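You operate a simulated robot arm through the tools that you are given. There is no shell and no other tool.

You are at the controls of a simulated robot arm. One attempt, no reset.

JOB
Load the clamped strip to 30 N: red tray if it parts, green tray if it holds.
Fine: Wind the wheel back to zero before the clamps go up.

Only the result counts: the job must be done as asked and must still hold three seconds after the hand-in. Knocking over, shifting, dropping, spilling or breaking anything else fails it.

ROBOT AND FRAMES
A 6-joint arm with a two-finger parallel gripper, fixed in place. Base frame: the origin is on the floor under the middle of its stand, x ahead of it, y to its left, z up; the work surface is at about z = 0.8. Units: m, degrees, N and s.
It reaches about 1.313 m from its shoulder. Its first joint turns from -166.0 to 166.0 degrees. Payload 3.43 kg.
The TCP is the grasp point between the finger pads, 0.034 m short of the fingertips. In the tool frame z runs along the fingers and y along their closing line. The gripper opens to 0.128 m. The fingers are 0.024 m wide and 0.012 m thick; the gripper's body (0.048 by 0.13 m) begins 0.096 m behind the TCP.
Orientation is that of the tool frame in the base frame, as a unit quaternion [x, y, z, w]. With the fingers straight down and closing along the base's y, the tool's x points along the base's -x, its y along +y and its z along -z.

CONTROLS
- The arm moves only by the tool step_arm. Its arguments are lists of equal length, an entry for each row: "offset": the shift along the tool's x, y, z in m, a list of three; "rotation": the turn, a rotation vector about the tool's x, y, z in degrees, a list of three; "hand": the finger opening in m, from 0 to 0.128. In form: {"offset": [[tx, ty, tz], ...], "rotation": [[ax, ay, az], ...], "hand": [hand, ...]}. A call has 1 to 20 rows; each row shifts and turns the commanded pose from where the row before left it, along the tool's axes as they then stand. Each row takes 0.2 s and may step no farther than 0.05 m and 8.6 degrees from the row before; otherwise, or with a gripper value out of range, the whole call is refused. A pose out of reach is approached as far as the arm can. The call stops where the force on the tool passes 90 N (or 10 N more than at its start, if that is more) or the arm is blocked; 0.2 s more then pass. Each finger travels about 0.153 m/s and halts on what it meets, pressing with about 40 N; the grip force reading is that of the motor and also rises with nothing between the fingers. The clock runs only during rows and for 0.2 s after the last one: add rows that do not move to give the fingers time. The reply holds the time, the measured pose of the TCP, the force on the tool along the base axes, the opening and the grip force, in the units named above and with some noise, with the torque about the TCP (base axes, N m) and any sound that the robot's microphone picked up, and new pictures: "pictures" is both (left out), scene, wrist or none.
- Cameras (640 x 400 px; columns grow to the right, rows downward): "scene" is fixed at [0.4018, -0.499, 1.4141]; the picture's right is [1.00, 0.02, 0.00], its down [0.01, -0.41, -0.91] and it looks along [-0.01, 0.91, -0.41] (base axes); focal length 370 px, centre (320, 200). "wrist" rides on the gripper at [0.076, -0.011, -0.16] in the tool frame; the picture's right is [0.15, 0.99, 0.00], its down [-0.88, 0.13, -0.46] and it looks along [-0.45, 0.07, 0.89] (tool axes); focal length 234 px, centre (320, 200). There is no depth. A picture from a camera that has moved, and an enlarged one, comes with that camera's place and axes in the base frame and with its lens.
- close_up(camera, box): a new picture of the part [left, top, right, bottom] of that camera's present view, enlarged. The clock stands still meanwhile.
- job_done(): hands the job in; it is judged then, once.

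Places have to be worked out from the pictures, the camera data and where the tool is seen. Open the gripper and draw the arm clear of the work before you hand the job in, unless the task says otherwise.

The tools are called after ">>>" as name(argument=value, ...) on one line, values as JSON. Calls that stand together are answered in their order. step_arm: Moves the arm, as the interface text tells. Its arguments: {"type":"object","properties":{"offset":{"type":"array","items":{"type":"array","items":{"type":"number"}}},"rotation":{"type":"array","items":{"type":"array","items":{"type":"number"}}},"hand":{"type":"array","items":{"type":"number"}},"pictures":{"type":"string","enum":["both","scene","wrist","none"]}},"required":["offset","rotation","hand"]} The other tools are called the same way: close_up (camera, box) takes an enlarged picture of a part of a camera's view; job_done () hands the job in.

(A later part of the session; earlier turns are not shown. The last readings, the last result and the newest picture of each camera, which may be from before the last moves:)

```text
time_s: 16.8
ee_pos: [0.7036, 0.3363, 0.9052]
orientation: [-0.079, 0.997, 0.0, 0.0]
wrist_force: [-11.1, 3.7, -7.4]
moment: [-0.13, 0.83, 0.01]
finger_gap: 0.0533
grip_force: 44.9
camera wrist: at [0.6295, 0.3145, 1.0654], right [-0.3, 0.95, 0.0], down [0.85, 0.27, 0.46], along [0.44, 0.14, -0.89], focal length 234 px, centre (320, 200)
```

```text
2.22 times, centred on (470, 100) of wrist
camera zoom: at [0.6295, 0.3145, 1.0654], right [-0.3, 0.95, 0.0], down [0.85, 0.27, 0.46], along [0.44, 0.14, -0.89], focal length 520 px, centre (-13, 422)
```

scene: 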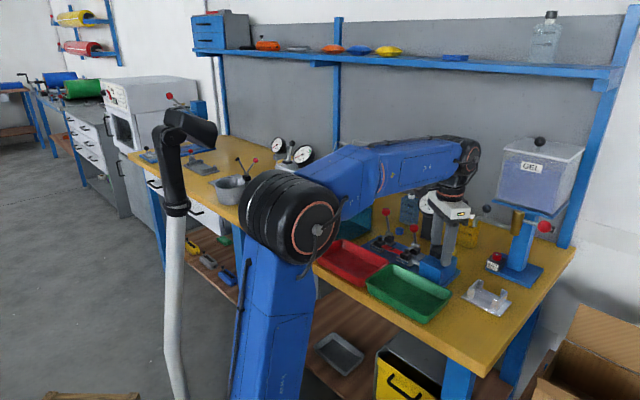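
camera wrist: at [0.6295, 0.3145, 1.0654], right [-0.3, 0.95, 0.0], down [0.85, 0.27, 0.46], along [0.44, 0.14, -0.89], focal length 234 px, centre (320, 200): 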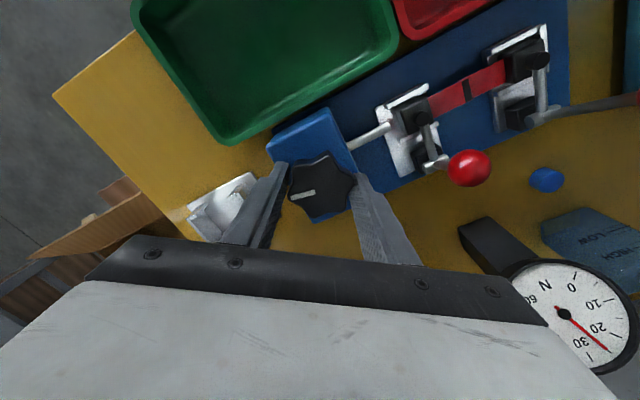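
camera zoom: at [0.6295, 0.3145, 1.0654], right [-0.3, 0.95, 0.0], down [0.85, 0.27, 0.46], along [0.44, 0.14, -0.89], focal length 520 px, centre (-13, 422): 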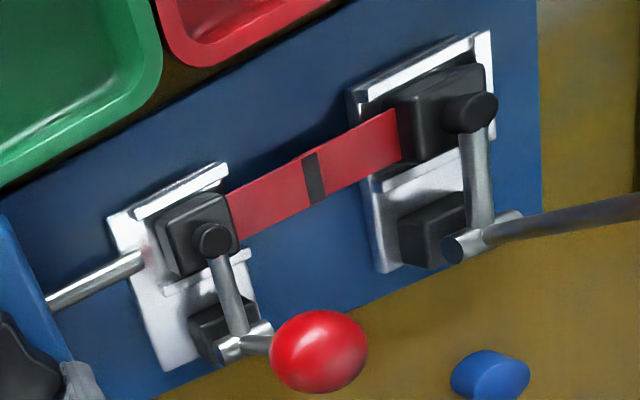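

The gauge reads 25 N at 100° and the strip is whole. I'll turn 16° more, aiming for about 29 N.

>>> step_arm(offset=[[0, 0, 0], [0, 0, 0], [0, 0, 0], [0, 0, 0]], rotation=[[0, 0, 6], [0, 0, 6], [0, 0, 4], [0, 0, 0]], hand=[0.03, 0.03, 0.03, 0.03])

>>> close_up(camera="scene", box=[410, 180, 460, 220])

>>> close_up(camera="wrist", box=[540, 180, 640, 330])

>>> close_up(camera="scene", box=[360, 225, 430, 270])

```text
time_s: 17.8
ee_pos: [0.7046, 0.3368, 0.9062]
orientation: [0.059, 0.998, 0.0, 0.0]
wrist_force: [-13.7, 1.2, -11.6]
moment: [0.14, -0.24, 0.02]
finger_gap: 0.053
grip_force: 44.6
camera wrist: at [0.6263, 0.3353, 1.0654], right [-0.03, 1.0, 0.0], down [0.89, 0.02, 0.46], along [0.46, 0.01, -0.89], focal length 234 px, centre (320, 200)
```

scene: 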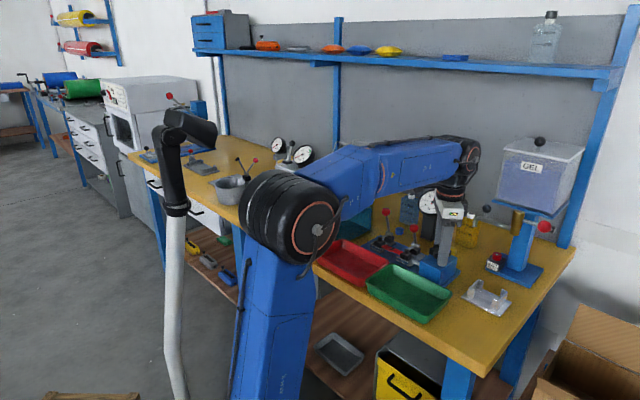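
wrist: 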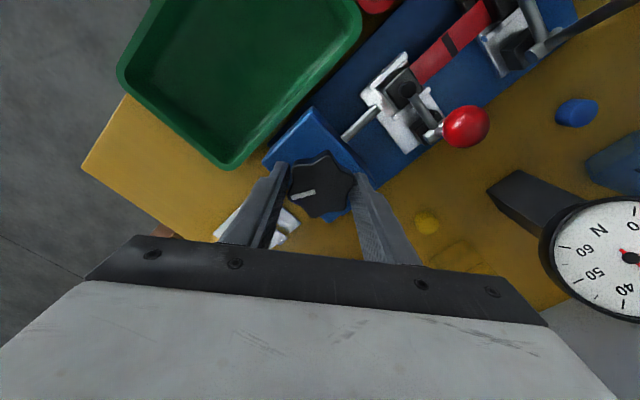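

```text
10.00 times, centred on (435, 200) of scene
camera zoom: at [0.4018, -0.499, 1.4141], right [1.0, 0.02, 0.0], down [0.01, -0.41, -0.91], along [-0.01, 0.91, -0.41], focal length 3704 px, centre (-830, 200)
```

zoom: 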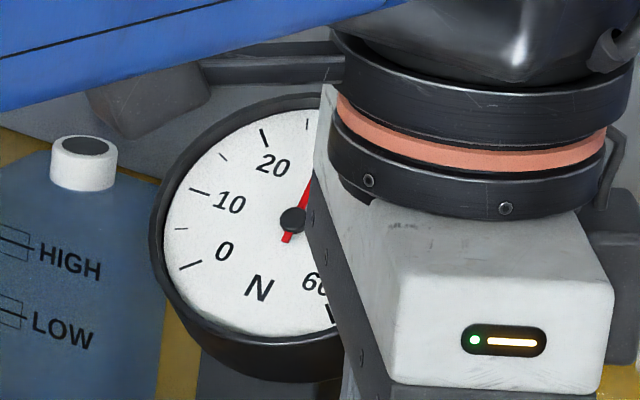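

```text
2.67 times, centred on (590, 255) of wrist
camera zoom: at [0.6263, 0.3353, 1.0654], right [-0.03, 1.0, 0.0], down [0.89, 0.02, 0.46], along [0.46, 0.01, -0.89], focal length 624 px, centre (-400, 53)
```

zoom: 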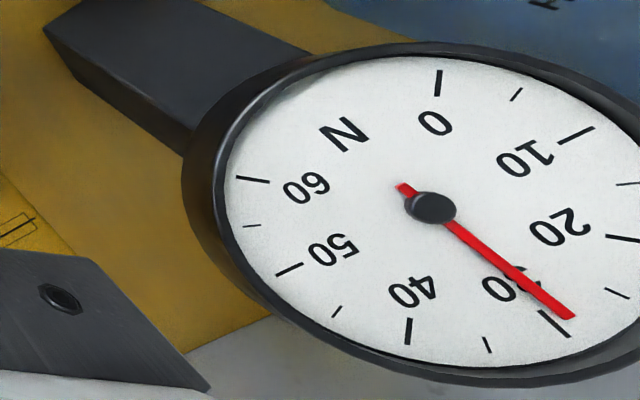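

```text
8.89 times, centred on (395, 248) of scene
camera zoom: at [0.4018, -0.499, 1.4141], right [1.0, 0.02, 0.0], down [0.01, -0.41, -0.91], along [-0.01, 0.91, -0.41], focal length 3292 px, centre (-347, -222)
```

zoom: 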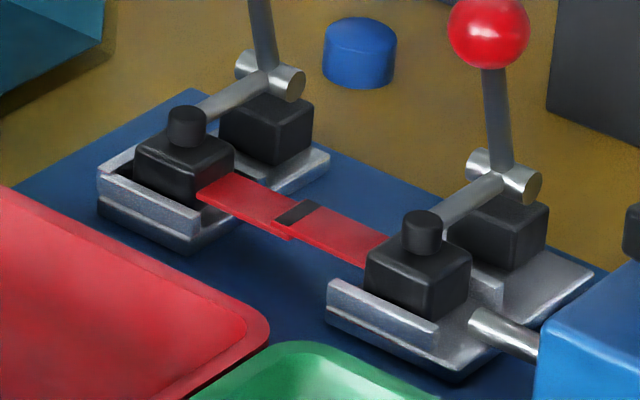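

The needle is at about 29 N and the strip still holds. I'll turn 4° more to bring it to 30 N.

>>> step_arm(offset=[[0, 0, 0], [0, 0, 0], [0, 0, 0]], rotation=[[0, 0, 2], [0, 0, 2], [0, 0, 0]], hand=[0.03, 0.03, 0.03])

>>> close_up(camera="wrist", box=[540, 170, 640, 320])

>>> close_up(camera="wrist", box=[220, 100, 420, 240])

>>> close_up(camera="scene", box=[360, 225, 430, 270])

```text
time_s: 18.6
ee_pos: [0.7036, 0.3363, 0.9057]
orientation: [0.095, 0.996, 0.001, 0.001]
wrist_force: [-12.7, -0.9, -9.7]
moment: [-0.05, 0.24, 0.03]
finger_gap: 0.0529
grip_force: 45.2
camera wrist: at [0.6264, 0.3406, 1.0654], right [0.04, 1.0, 0.0], down [0.89, -0.04, 0.46], along [0.46, -0.02, -0.89], focal length 234 px, centre (320, 200)
```

scene: 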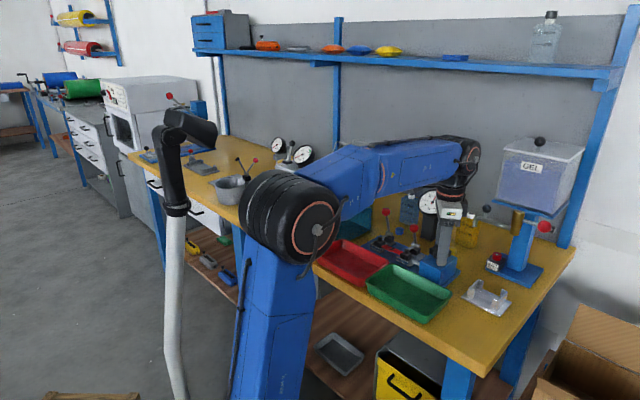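
wrist: 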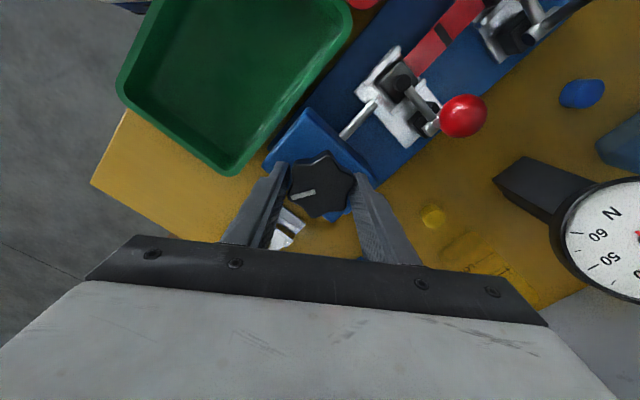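

```text
2.67 times, centred on (590, 245) of wrist
camera zoom: at [0.6264, 0.3406, 1.0654], right [0.04, 1.0, 0.0], down [0.89, -0.04, 0.46], along [0.46, -0.02, -0.89], focal length 624 px, centre (-400, 80)
```

zoom: 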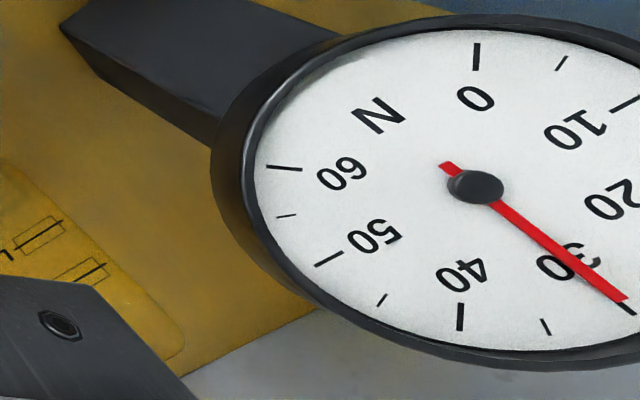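

```text
2.86 times, centred on (320, 170) of wrist
camera zoom: at [0.6264, 0.3406, 1.0654], right [0.04, 1.0, 0.0], down [0.89, -0.04, 0.46], along [0.46, -0.02, -0.89], focal length 669 px, centre (320, 286)
```

zoom: 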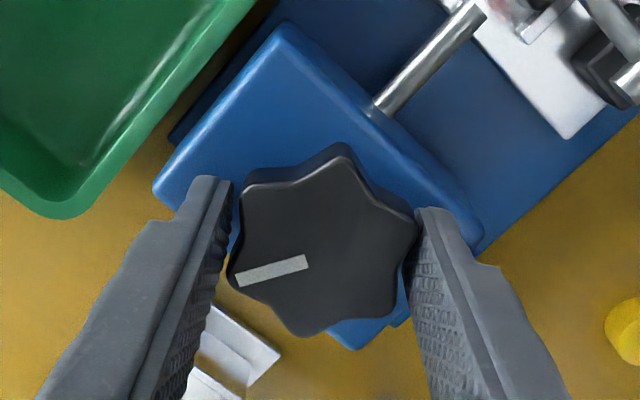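

```text
8.89 times, centred on (395, 248) of scene
camera zoom: at [0.4018, -0.499, 1.4141], right [1.0, 0.02, 0.0], down [0.01, -0.41, -0.91], along [-0.01, 0.91, -0.41], focal length 3292 px, centre (-347, -222)
```

zoom: 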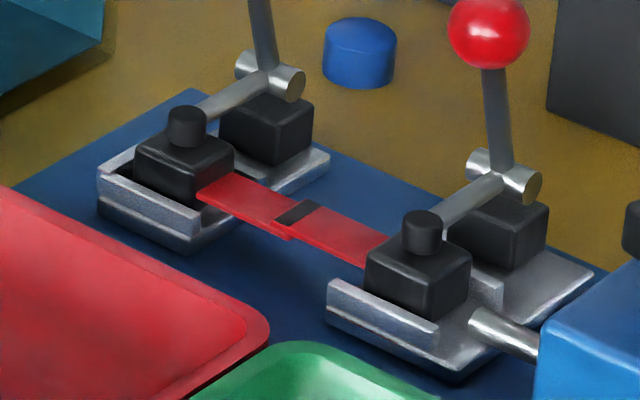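

The needle sits at the 30 mark, or within about half a newton of it, and the strip is holding. I'll release and lift clear so I can read the dial square-on from the scene camera.

>>> step_arm(offset=[[0, 0, 0], [0, 0, 0], [0, 0, -0.05], [0, 0, -0.05], [0, 0, -0.05], [0, 0, -0.05], [0, 0, 0]], rotation=[[0, 0, 0], [0, 0, 0], [0, 0, 0], [0, 0, 0], [0, 0, 0], [0, 0, 0], [0, 0, 0]], hand=[0.08, 0.08, 0.08, 0.08, 0.08, 0.08, 0.08])

>>> close_up(camera="scene", box=[415, 185, 455, 220])

>>> close_up(camera="scene", box=[360, 225, 430, 270])

```text
time_s: 20.2
ee_pos: [0.7038, 0.3355, 1.106]
orientation: [0.094, 0.996, 0.002, 0.001]
wrist_force: [0.1, 0.1, -0.7]
moment: [0.0, 0.0, -0.01]
finger_gap: 0.0802
grip_force: 0.1
camera wrist: at [0.626, 0.3393, 1.2651], right [0.04, 1.0, 0.0], down [0.89, -0.04, 0.46], along [0.46, -0.02, -0.89], focal length 234 px, centre (320, 200)
```

scene: 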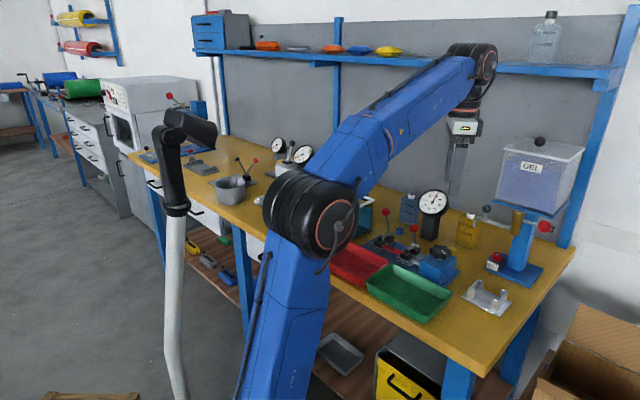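
wrist: 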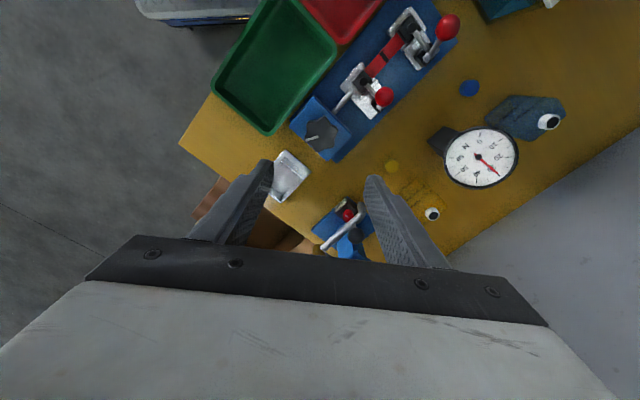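

```text
11.43 times, centred on (435, 202) of scene
camera zoom: at [0.4018, -0.499, 1.4141], right [1.0, 0.02, 0.0], down [0.01, -0.41, -0.91], along [-0.01, 0.91, -0.41], focal length 4233 px, centre (-994, 171)
```

zoom: 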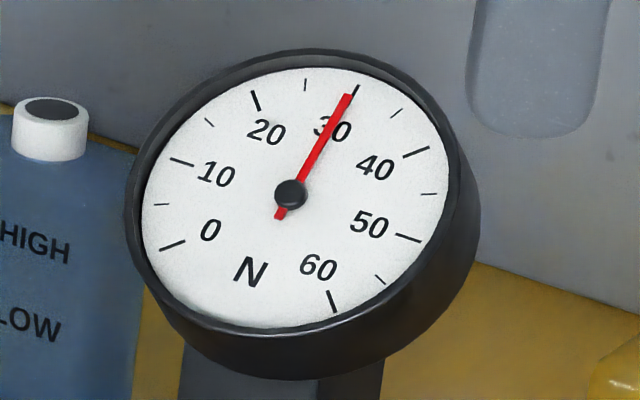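

```text
8.89 times, centred on (395, 248) of scene
camera zoom: at [0.4018, -0.499, 1.4141], right [1.0, 0.02, 0.0], down [0.01, -0.41, -0.91], along [-0.01, 0.91, -0.41], focal length 3292 px, centre (-347, -222)
```

zoom: 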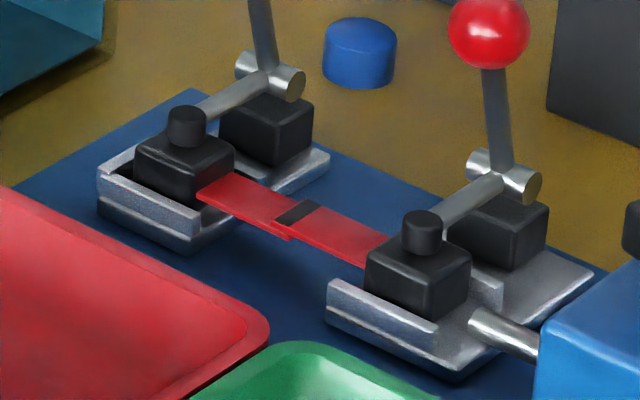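

The scene view reads about 29.7–30 N. I'll cross-check with the wrist camera, which has a good view from here.

>>> close_up(camera="wrist", box=[435, 120, 530, 195])

>>> close_up(camera="wrist", box=[280, 80, 380, 170])

```text
5.33 times, centred on (482, 158) of wrist
camera zoom: at [0.626, 0.3393, 1.2651], right [0.04, 1.0, 0.0], down [0.89, -0.04, 0.46], along [0.46, -0.02, -0.89], focal length 1249 px, centre (-547, 427)
```

zoom: 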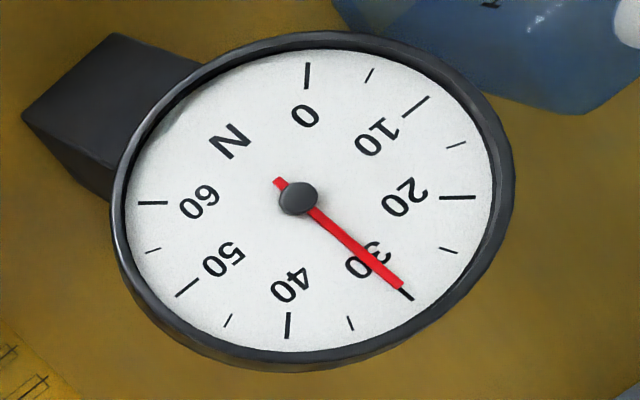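

```text
4.44 times, centred on (330, 125) of wrist
camera zoom: at [0.626, 0.3393, 1.2651], right [0.04, 1.0, 0.0], down [0.89, -0.04, 0.46], along [0.46, -0.02, -0.89], focal length 1041 px, centre (276, 533)
```

zoom: 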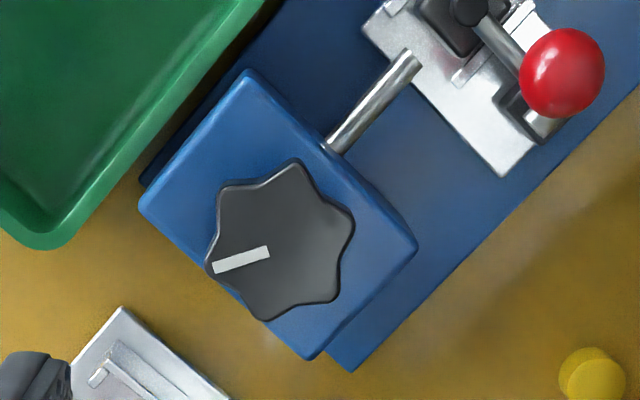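

The wrist view gives about 29.9 N. I'll go back down, re-grip and add just over 1° so the load properly reaches 30 N before unwinding.

>>> step_arm(offset=[[0.0007, 0, 0.05], [0, 0, 0.05], [0, 0, 0.05], [0, 0, 0.05], [0, 0, 0], [0, 0, 0], [0, 0, 0], [0, 0, 0], [0, 0, 0], [0, 0, 0]], rotation=[[0, 0, 0], [0, 0, 0], [0, 0, 0], [0, 0, 0], [0, 0, 0], [0, 0, 0], [0, 0, 0], [0, 0, 0], [0, 0, 1.2], [0, 0, 0]], hand=[0.08, 0.08, 0.08, 0.08, 0.08, 0.03, 0.03, 0.03, 0.03, 0.03])

>>> close_up(camera="wrist", box=[540, 170, 640, 320])

>>> close_up(camera="scene", box=[360, 180, 470, 280])

```text
time_s: 22.4
ee_pos: [0.7022, 0.3367, 0.9048]
orientation: [0.104, 0.995, 0.0, 0.0]
wrist_force: [-2.4, 5.9, -12.7]
moment: [-0.05, -0.66, 0.02]
finger_gap: 0.0533
grip_force: 45.1
camera wrist: at [0.6256, 0.3424, 1.065], right [0.06, 1.0, 0.0], down [0.89, -0.06, 0.46], along [0.46, -0.03, -0.89], focal length 234 px, centre (320, 200)
```

scene: 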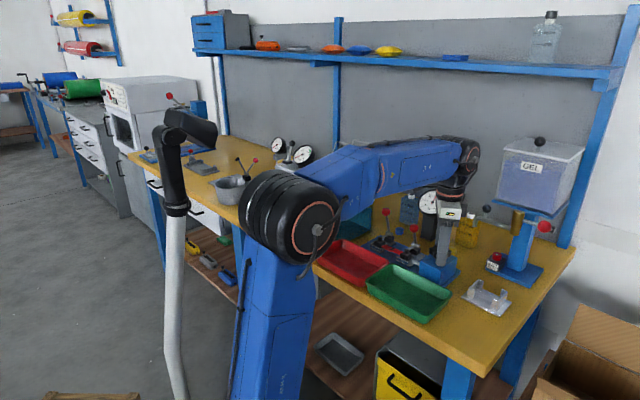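
wrist: 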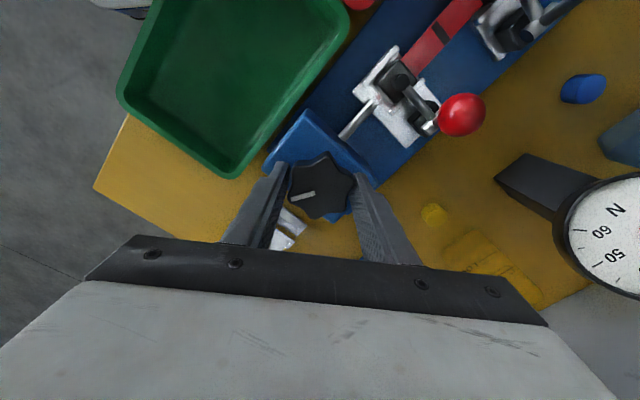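

```text
2.67 times, centred on (590, 245) of wrist
camera zoom: at [0.6256, 0.3424, 1.065], right [0.06, 1.0, 0.0], down [0.89, -0.06, 0.46], along [0.46, -0.03, -0.89], focal length 624 px, centre (-400, 80)
```

zoom: 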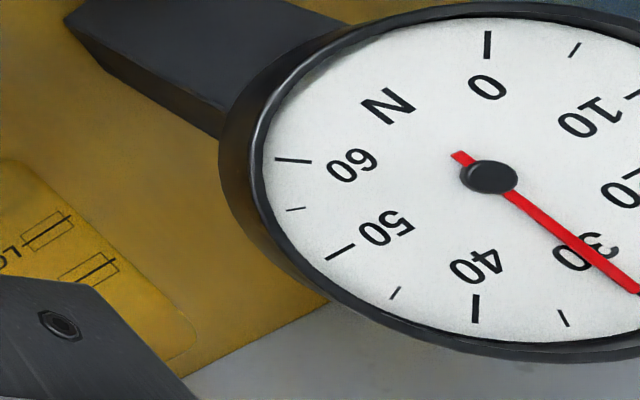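

```text
4.00 times, centred on (415, 230) of scene
camera zoom: at [0.4018, -0.499, 1.4141], right [1.0, 0.02, 0.0], down [0.01, -0.41, -0.91], along [-0.01, 0.91, -0.41], focal length 1481 px, centre (-60, 80)
```

zoom: 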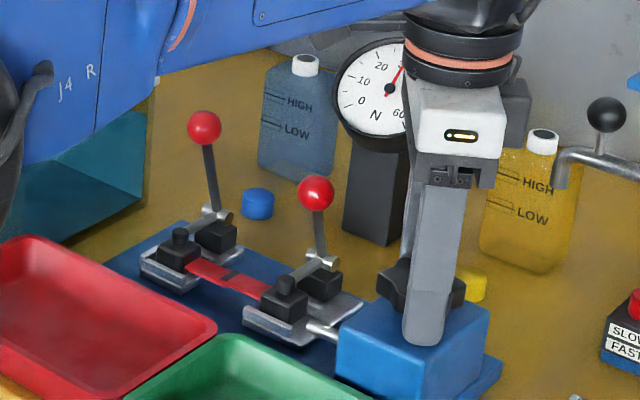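

It is at just over 30 N and the strip holds, so it goes to the green tray. Now I'll unwind: 60° counter-clockwise, release, and bring the open hand back round to re-grip.

>>> step_arm(offset=[[0, 0, 0], [0, 0, 0], [0, 0, 0], [0, 0, 0], [0, 0, 0], [0, 0, 0], [0, 0, 0], [0, 0, 0], [0, 0, 0], [0, 0, 0], [0, 0, 0], [0, 0, 0], [0, 0, 0], [0, 0, 0], [0, 0, 0], [0, 0, 0], [0, 0, 0], [0, 0, 0], [0, 0, 0], [0, 0, 0]], rotation=[[0, 0, -7.5], [0, 0, -7.5], [0, 0, -7.5], [0, 0, -7.5], [0, 0, -7.5], [0, 0, -7.5], [0, 0, -7.5], [0, 0, -7.5], [0, 0, 0], [0, 0, 0], [0, 0, 0], [0, 0, 7.5], [0, 0, 7.5], [0, 0, 7.5], [0, 0, 7.5], [0, 0, 7.5], [0, 0, 7.5], [0, 0, 7.5], [0, 0, 7.5], [0, 0, 0]], hand=[0.03, 0.03, 0.03, 0.03, 0.03, 0.03, 0.03, 0.03, 0.03, 0.076, 0.076, 0.076, 0.076, 0.076, 0.076, 0.076, 0.076, 0.076, 0.076, 0.076])

>>> close_up(camera="scene", box=[360, 180, 470, 280])

>>> close_up(camera="wrist", box=[220, 100, 420, 240])

```text
time_s: 26.6
ee_pos: [0.7022, 0.3365, 0.9059]
orientation: [0.105, 0.995, 0.001, 0.0]
wrist_force: [-0.5, -0.8, 1.1]
moment: [0.03, 0.0, 0.01]
finger_gap: 0.0761
grip_force: 0.1
camera wrist: at [0.6256, 0.3425, 1.0652], right [0.06, 1.0, 0.0], down [0.89, -0.06, 0.46], along [0.46, -0.03, -0.89], focal length 234 px, centre (320, 200)
```

scene: 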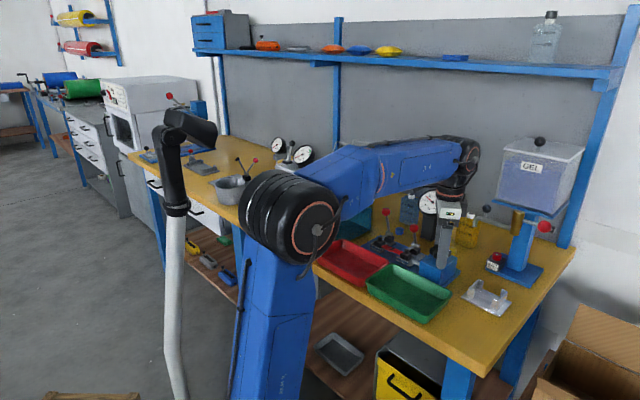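
wrist: 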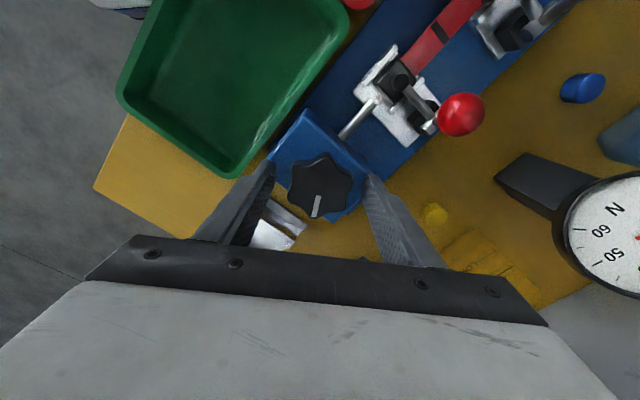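

```text
4.00 times, centred on (415, 230) of scene
camera zoom: at [0.4018, -0.499, 1.4141], right [1.0, 0.02, 0.0], down [0.01, -0.41, -0.91], along [-0.01, 0.91, -0.41], focal length 1481 px, centre (-60, 80)
```

zoom: 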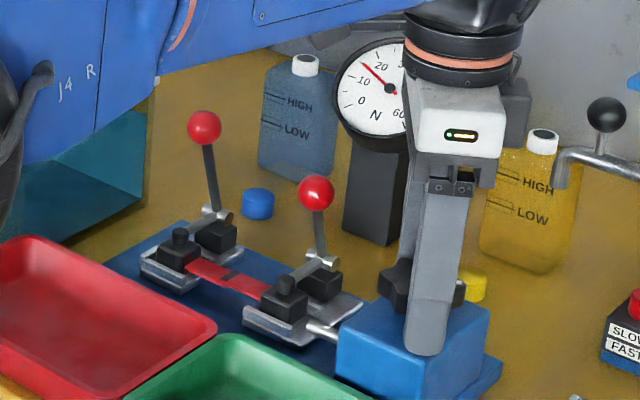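

```text
2.86 times, centred on (320, 170) of wrist
camera zoom: at [0.6256, 0.3425, 1.0652], right [0.06, 1.0, 0.0], down [0.89, -0.06, 0.46], along [0.46, -0.03, -0.89], focal length 669 px, centre (320, 286)
```

zoom: 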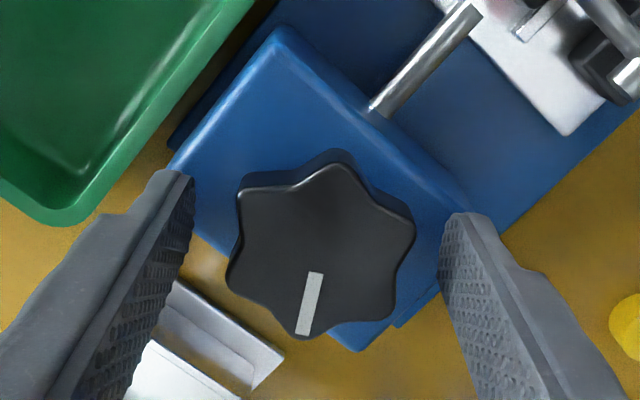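

The gauge is back to about 15 N. I'll grip again and unwind 57°, stopping a few degrees short of zero.

>>> step_arm(offset=[[0, 0, 0], [0, 0, 0], [0, 0, 0], [0, 0, 0], [0, 0, 0], [0, 0, 0], [0, 0, 0], [0, 0, 0], [0, 0, 0], [0, 0, 0], [0, 0, 0], [0, 0, 0]], rotation=[[0, 0, 0], [0, 0, 0], [0, 0, 0], [0, 0, -7.5], [0, 0, -7.5], [0, 0, -7.5], [0, 0, -7.5], [0, 0, -7.5], [0, 0, -7.5], [0, 0, -7], [0, 0, -5], [0, 0, 0]], hand=[0.03, 0.03, 0.03, 0.03, 0.03, 0.03, 0.03, 0.03, 0.03, 0.03, 0.03, 0.03])

>>> close_up(camera="wrist", box=[220, 100, 420, 240])

>>> close_up(camera="scene", box=[360, 180, 470, 280])

```text
time_s: 29.2
ee_pos: [0.7029, 0.3362, 0.9064]
orientation: [-0.384, 0.923, 0.0, 0.0]
wrist_force: [-9.5, -3.9, -11.8]
moment: [0.56, -0.27, 0.02]
finger_gap: 0.0537
grip_force: 45.3
camera wrist: at [0.6566, 0.2759, 1.0653], right [-0.8, 0.59, 0.0], down [0.53, 0.72, 0.46], along [0.27, 0.37, -0.89], focal length 234 px, centre (320, 200)
```

scene: 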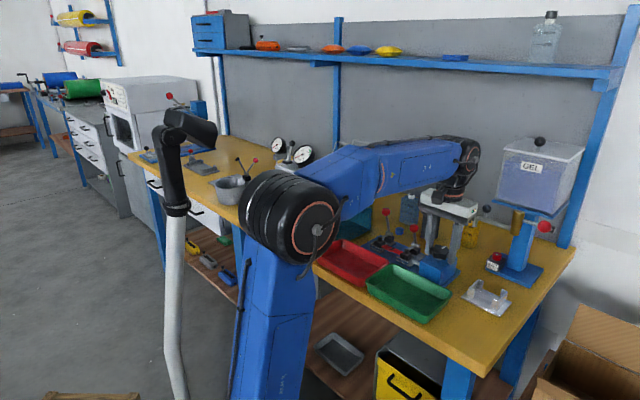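
wrist: 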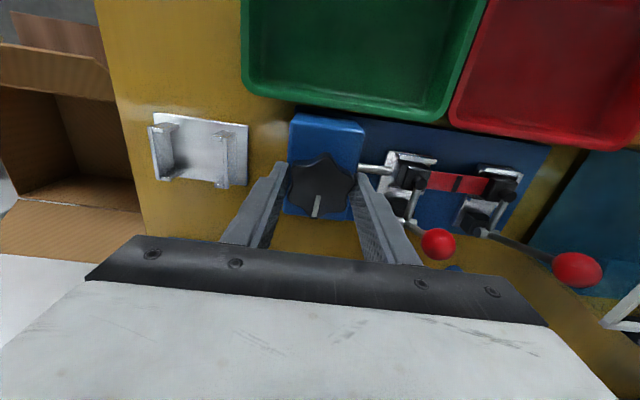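

```text
2.86 times, centred on (320, 170) of wrist
camera zoom: at [0.6566, 0.2759, 1.0653], right [-0.8, 0.59, 0.0], down [0.53, 0.72, 0.46], along [0.27, 0.37, -0.89], focal length 669 px, centre (320, 286)
```

zoom: 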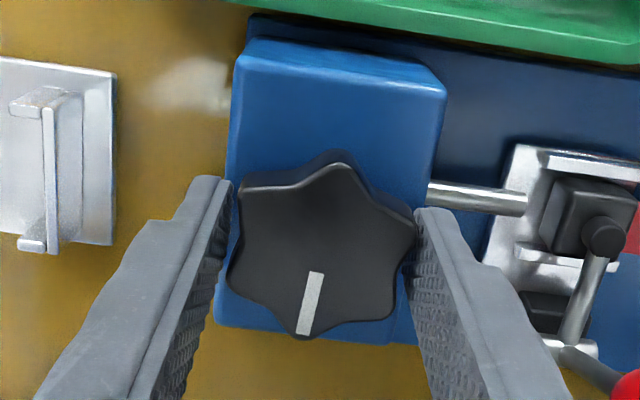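

```text
4.00 times, centred on (415, 230) of scene
camera zoom: at [0.4018, -0.499, 1.4141], right [1.0, 0.02, 0.0], down [0.01, -0.41, -0.91], along [-0.01, 0.91, -0.41], focal length 1481 px, centre (-60, 80)
```

zoom: 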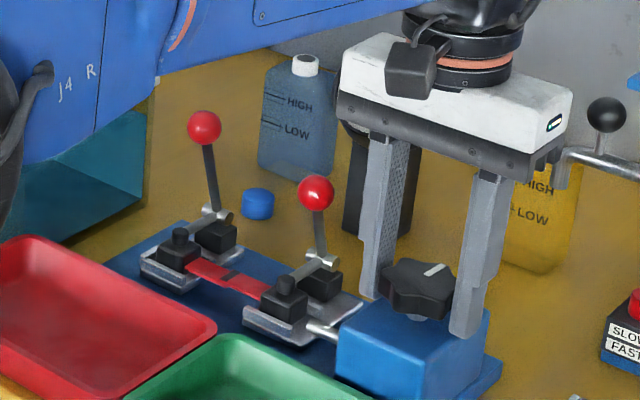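

The remaining angle is about 4°, since the hand yaw was 139.2° when I first gripped the zeroed wheel and is 135.2° now. I'll turn the last 4°, release, lift and read the gauge.

>>> step_arm(offset=[[0, 0, 0], [0, 0, 0], [0, 0, 0], [0, 0, 0], [0, 0, 0], [0, 0, -0.05], [0, 0, -0.05], [0, 0, -0.05], [0, 0, -0.05], [0, 0, 0]], rotation=[[0, 0, -2], [0, 0, -2], [0, 0, 0], [0, 0, 0], [0, 0, 0], [0, 0, 0], [0, 0, 0], [0, 0, 0], [0, 0, 0], [0, 0, 0]], hand=[0.03, 0.03, 0.03, 0.08, 0.08, 0.08, 0.08, 0.08, 0.08, 0.08])

>>> close_up(camera="scene", box=[415, 185, 455, 220])

>>> close_up(camera="wrist", box=[280, 80, 460, 200])

>>> close_up(camera="scene", box=[410, 230, 470, 280])

```text
time_s: 31.4
ee_pos: [0.7026, 0.336, 1.104]
orientation: [-0.415, 0.91, 0.0, 0.0]
wrist_force: [-0.5, -0.6, 0.5]
moment: [0.02, -0.02, -0.01]
finger_gap: 0.0802
grip_force: 0.0
camera wrist: at [0.6609, 0.2719, 1.265], right [-0.84, 0.54, 0.0], down [0.48, 0.75, 0.46], along [0.25, 0.38, -0.89], focal length 234 px, centre (320, 200)
```

scene: 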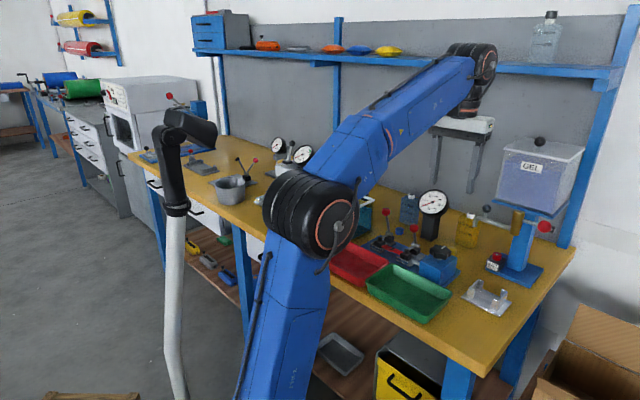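
wrist: 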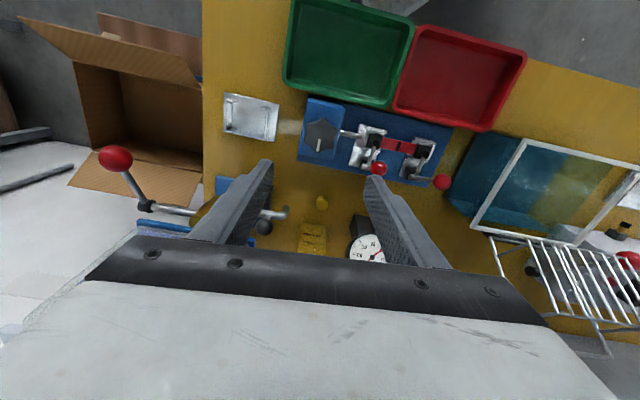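

```text
11.43 times, centred on (435, 202) of scene
camera zoom: at [0.4018, -0.499, 1.4141], right [1.0, 0.02, 0.0], down [0.01, -0.41, -0.91], along [-0.01, 0.91, -0.41], focal length 4233 px, centre (-994, 171)
```

zoom: 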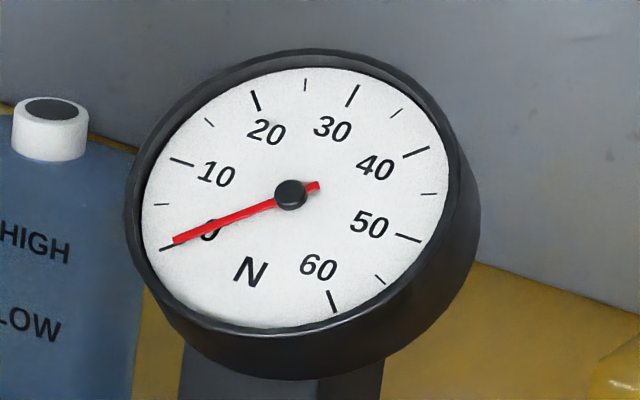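

```text
3.33 times, centred on (370, 140) of wrist
camera zoom: at [0.6609, 0.2719, 1.265], right [-0.84, 0.54, 0.0], down [0.48, 0.75, 0.46], along [0.25, 0.38, -0.89], focal length 781 px, centre (153, 400)
```

zoom: 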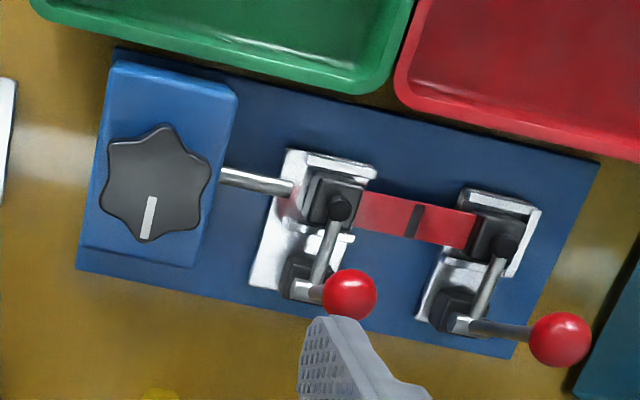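

```text
8.00 times, centred on (440, 255) of scene
camera zoom: at [0.4018, -0.499, 1.4141], right [1.0, 0.02, 0.0], down [0.01, -0.41, -0.91], along [-0.01, 0.91, -0.41], focal length 2963 px, centre (-640, -240)
```

zoom: 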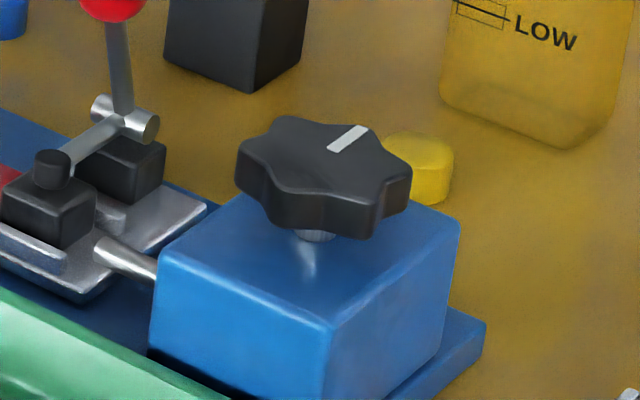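

The gauge reads about 0 and the wheel mark is back in its original direction. I'll zoom the wrist view on the dial and the wheel to confirm zero before touching the clamps.

>>> close_up(camera="wrist", box=[330, 210, 400, 270])

>>> close_up(camera="wrist", box=[295, 90, 355, 170])

```text
6.67 times, centred on (365, 240) of wrist
camera zoom: at [0.6609, 0.2719, 1.265], right [-0.84, 0.54, 0.0], down [0.48, 0.75, 0.46], along [0.25, 0.38, -0.89], focal length 1561 px, centre (20, -67)
```

zoom: 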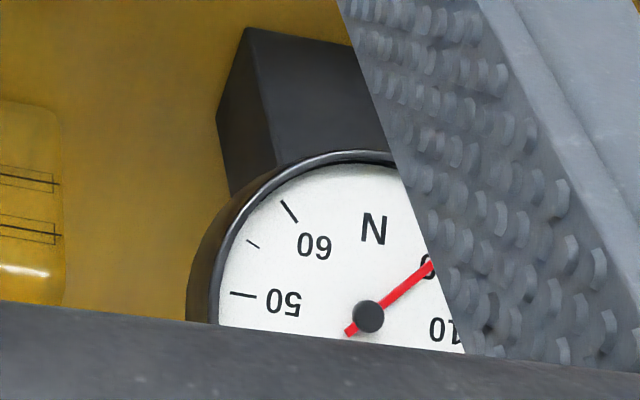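

```text
5.00 times, centred on (325, 130) of wrist
camera zoom: at [0.6609, 0.2719, 1.265], right [-0.84, 0.54, 0.0], down [0.48, 0.75, 0.46], along [0.25, 0.38, -0.89], focal length 1171 px, centre (295, 550)
```

zoom: 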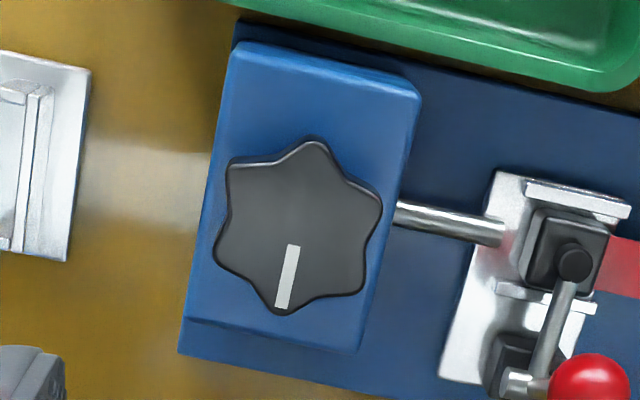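

Mark direction and dial both match the starting state, so the wheel is at zero. Next I'll close the fingers, square the yaw to the tester (135°), and move above the front of clamp A's handle, stopping high for a check.

>>> step_arm(offset=[[0, 0, 0], [0.003, 0.0498, 0], [0.003, 0.0498, 0], [0, 0, 0.045], [0, 0, 0.045], [0, 0, 0]], rotation=[[0, 0, 4.2], [0, 0, 0], [0, 0, 0], [0, 0, 0], [0, 0, 0], [0, 0, 0]], hand=[0.0, 0.0, 0.0, 0.0, 0.0, 0.0])

>>> close_up(camera="wrist", box=[230, 100, 410, 240])

>>> close_up(camera="scene", box=[360, 180, 470, 280])

```text
time_s: 32.8
ee_pos: [0.6291, 0.4034, 1.016]
orientation: [-0.381, 0.924, 0.0, 0.001]
wrist_force: [0.3, -0.4, 0.4]
moment: [-0.01, -0.01, -0.02]
finger_gap: 0.0
grip_force: 32.8
camera wrist: at [0.5822, 0.3425, 1.1748], right [-0.8, 0.6, 0.0], down [0.53, 0.71, 0.46], along [0.27, 0.37, -0.89], focal length 234 px, centre (320, 200)
```

scene: 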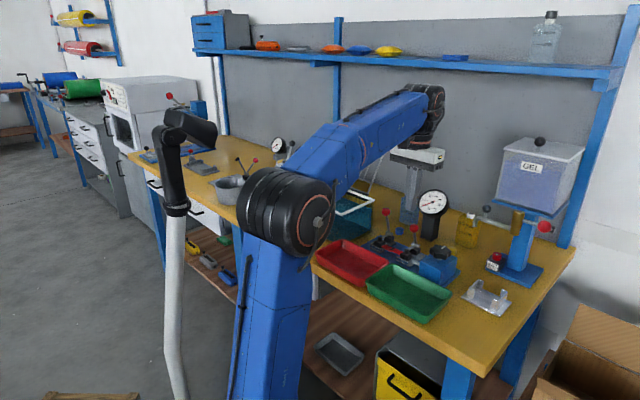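
wrist: 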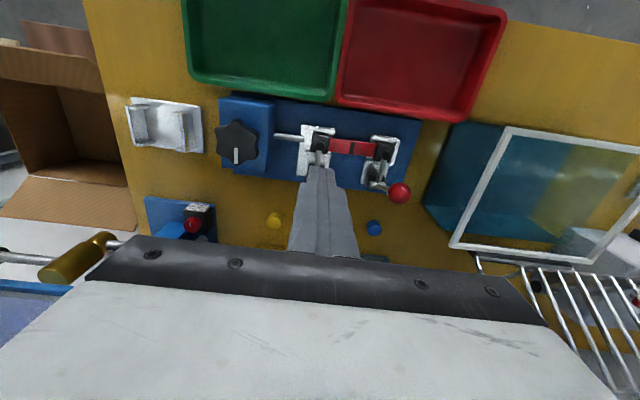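

```text
2.86 times, centred on (320, 170) of wrist
camera zoom: at [0.5822, 0.3425, 1.1748], right [-0.8, 0.6, 0.0], down [0.53, 0.71, 0.46], along [0.27, 0.37, -0.89], focal length 669 px, centre (320, 286)
```

zoom: 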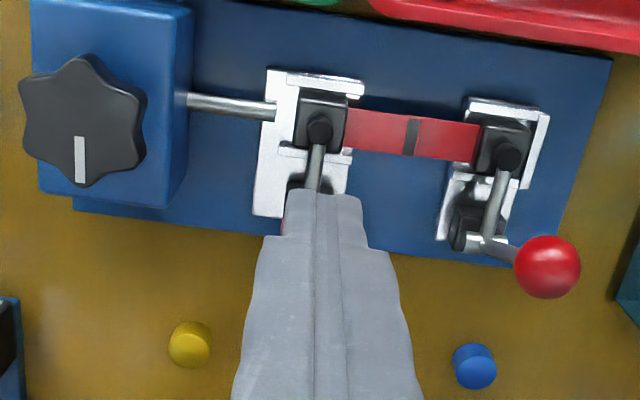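

```text
4.00 times, centred on (415, 230) of scene
camera zoom: at [0.4018, -0.499, 1.4141], right [1.0, 0.02, 0.0], down [0.01, -0.41, -0.91], along [-0.01, 0.91, -0.41], focal length 1481 px, centre (-60, 80)
```

zoom: 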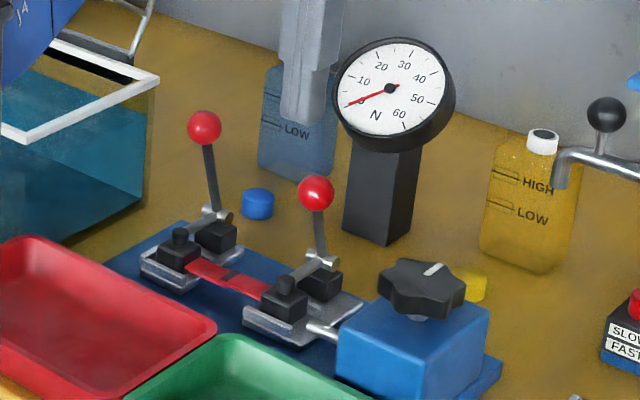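

The fingers are in line with clamp A's arm and just in front of its handle. I'll descend so the tips reach about z 0.888, keeping a few extra millimetres in front of the ball.

>>> step_arm(offset=[[0.003, 0, 0.047], [0, 0, 0.047], [0, 0, 0]], rotation=[[0, 0, 0], [0, 0, 0], [0, 0, 0]], hand=[0.0, 0.0, 0.0])

>>> close_up(camera="wrist", box=[230, 100, 410, 240])

>>> close_up(camera="scene", box=[370, 200, 450, 270])

```text
time_s: 33.6
ee_pos: [0.6256, 0.3996, 0.9214]
orientation: [-0.381, 0.925, 0.0, 0.0]
wrist_force: [0.1, -1.1, 0.0]
moment: [0.01, 0.0, -0.04]
finger_gap: 0.0001
grip_force: 33.2
camera wrist: at [0.5801, 0.3398, 1.0807], right [-0.8, 0.6, 0.0], down [0.53, 0.71, 0.46], along [0.27, 0.37, -0.89], focal length 234 px, centre (320, 200)
```

scene: 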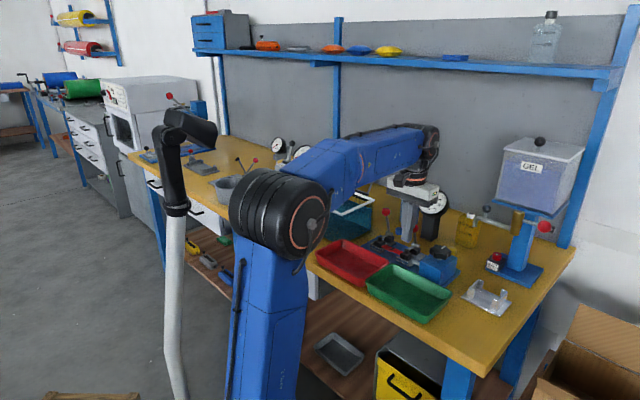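
wrist: 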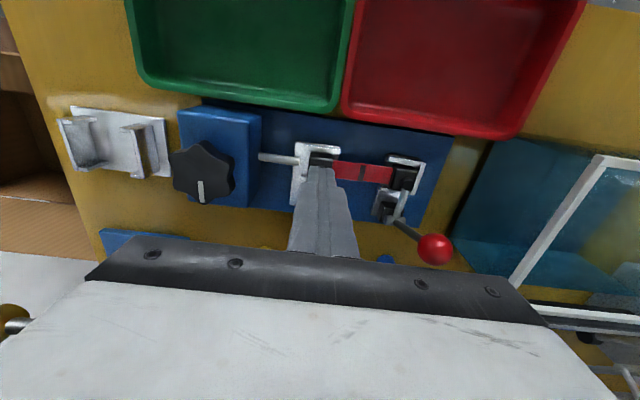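

```text
2.86 times, centred on (320, 170) of wrist
camera zoom: at [0.5801, 0.3398, 1.0807], right [-0.8, 0.6, 0.0], down [0.53, 0.71, 0.46], along [0.27, 0.37, -0.89], focal length 669 px, centre (320, 286)
```

zoom: 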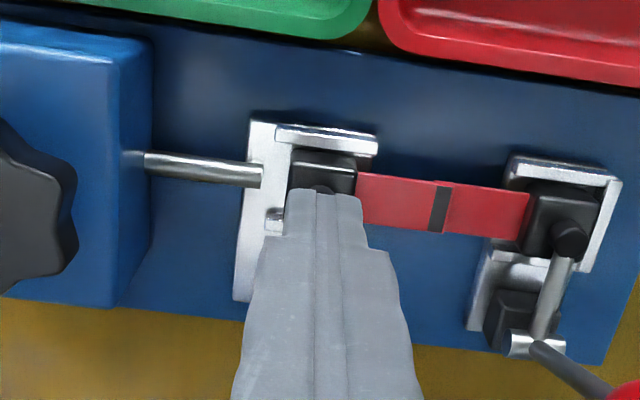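

```text
5.71 times, centred on (410, 235) of scene
camera zoom: at [0.4018, -0.499, 1.4141], right [1.0, 0.02, 0.0], down [0.01, -0.41, -0.91], along [-0.01, 0.91, -0.41], focal length 2116 px, centre (-194, 0)
```

zoom: 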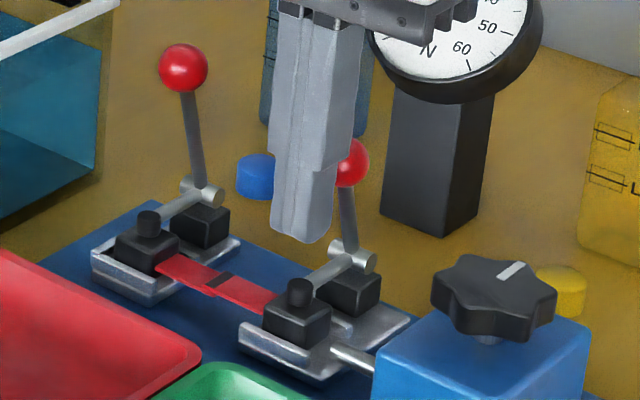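

The finger tips stand just in front of handle A at the right height. I'll push slowly backward (+n) and watch the force.

>>> step_arm(offset=[[-0.01, 0, 0], [-0.01, 0, 0], [-0.01, 0, 0], [-0.008, 0, 0], [0, 0, 0]], rotation=[[0, 0, 0], [0, 0, 0], [0, 0, 0], [0, 0, 0], [0, 0, 0]], hand=[0.0, 0.0, 0.0, 0.0, 0.0])

>>> close_up(camera="scene", box=[370, 200, 450, 270])

>>> close_up(camera="wrist", box=[230, 100, 410, 240])

```text
time_s: 34.8
ee_pos: [0.6538, 0.4284, 0.9224]
orientation: [-0.381, 0.924, 0.001, 0.001]
wrist_force: [-0.1, -0.6, -0.2]
moment: [0.02, 0.0, -0.01]
finger_gap: 0.0001
grip_force: 32.7
camera wrist: at [0.6072, 0.3673, 1.0817], right [-0.8, 0.6, 0.0], down [0.53, 0.71, 0.46], along [0.27, 0.37, -0.89], focal length 234 px, centre (320, 200)
```

scene: 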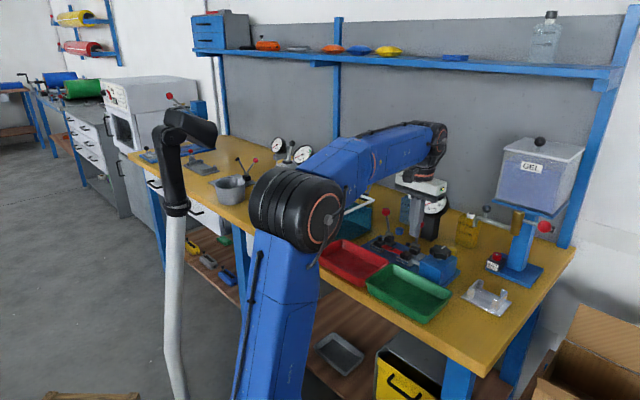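
wrist: 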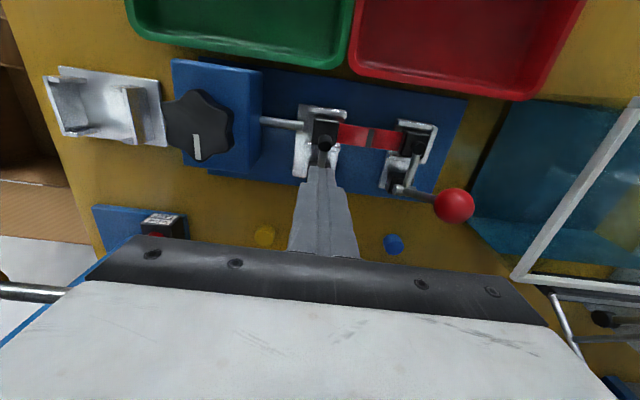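

```text
5.71 times, centred on (410, 235) of scene
camera zoom: at [0.4018, -0.499, 1.4141], right [1.0, 0.02, 0.0], down [0.01, -0.41, -0.91], along [-0.01, 0.91, -0.41], focal length 2116 px, centre (-194, 0)
```

zoom: 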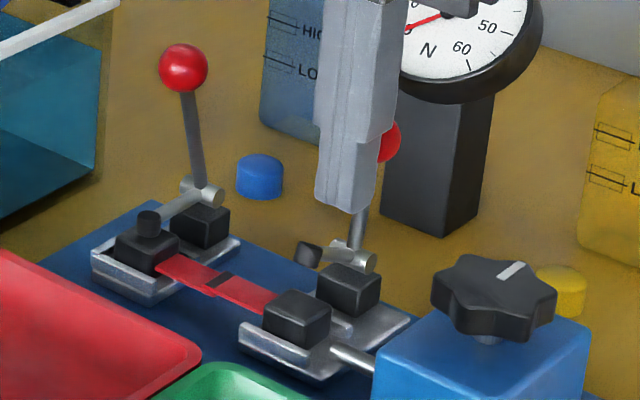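

```text
2.86 times, centred on (320, 170) of wrist
camera zoom: at [0.6072, 0.3673, 1.0817], right [-0.8, 0.6, 0.0], down [0.53, 0.71, 0.46], along [0.27, 0.37, -0.89], focal length 669 px, centre (320, 286)
```

zoom: 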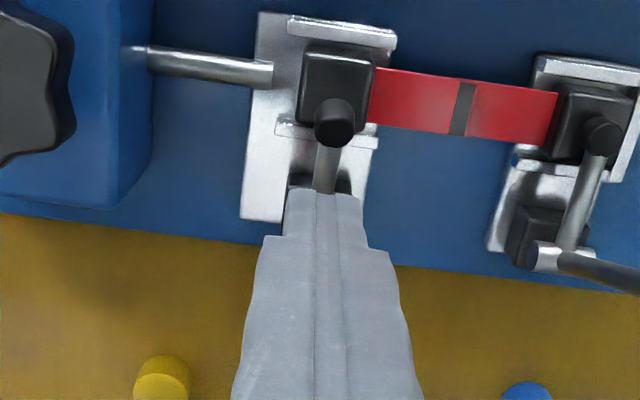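

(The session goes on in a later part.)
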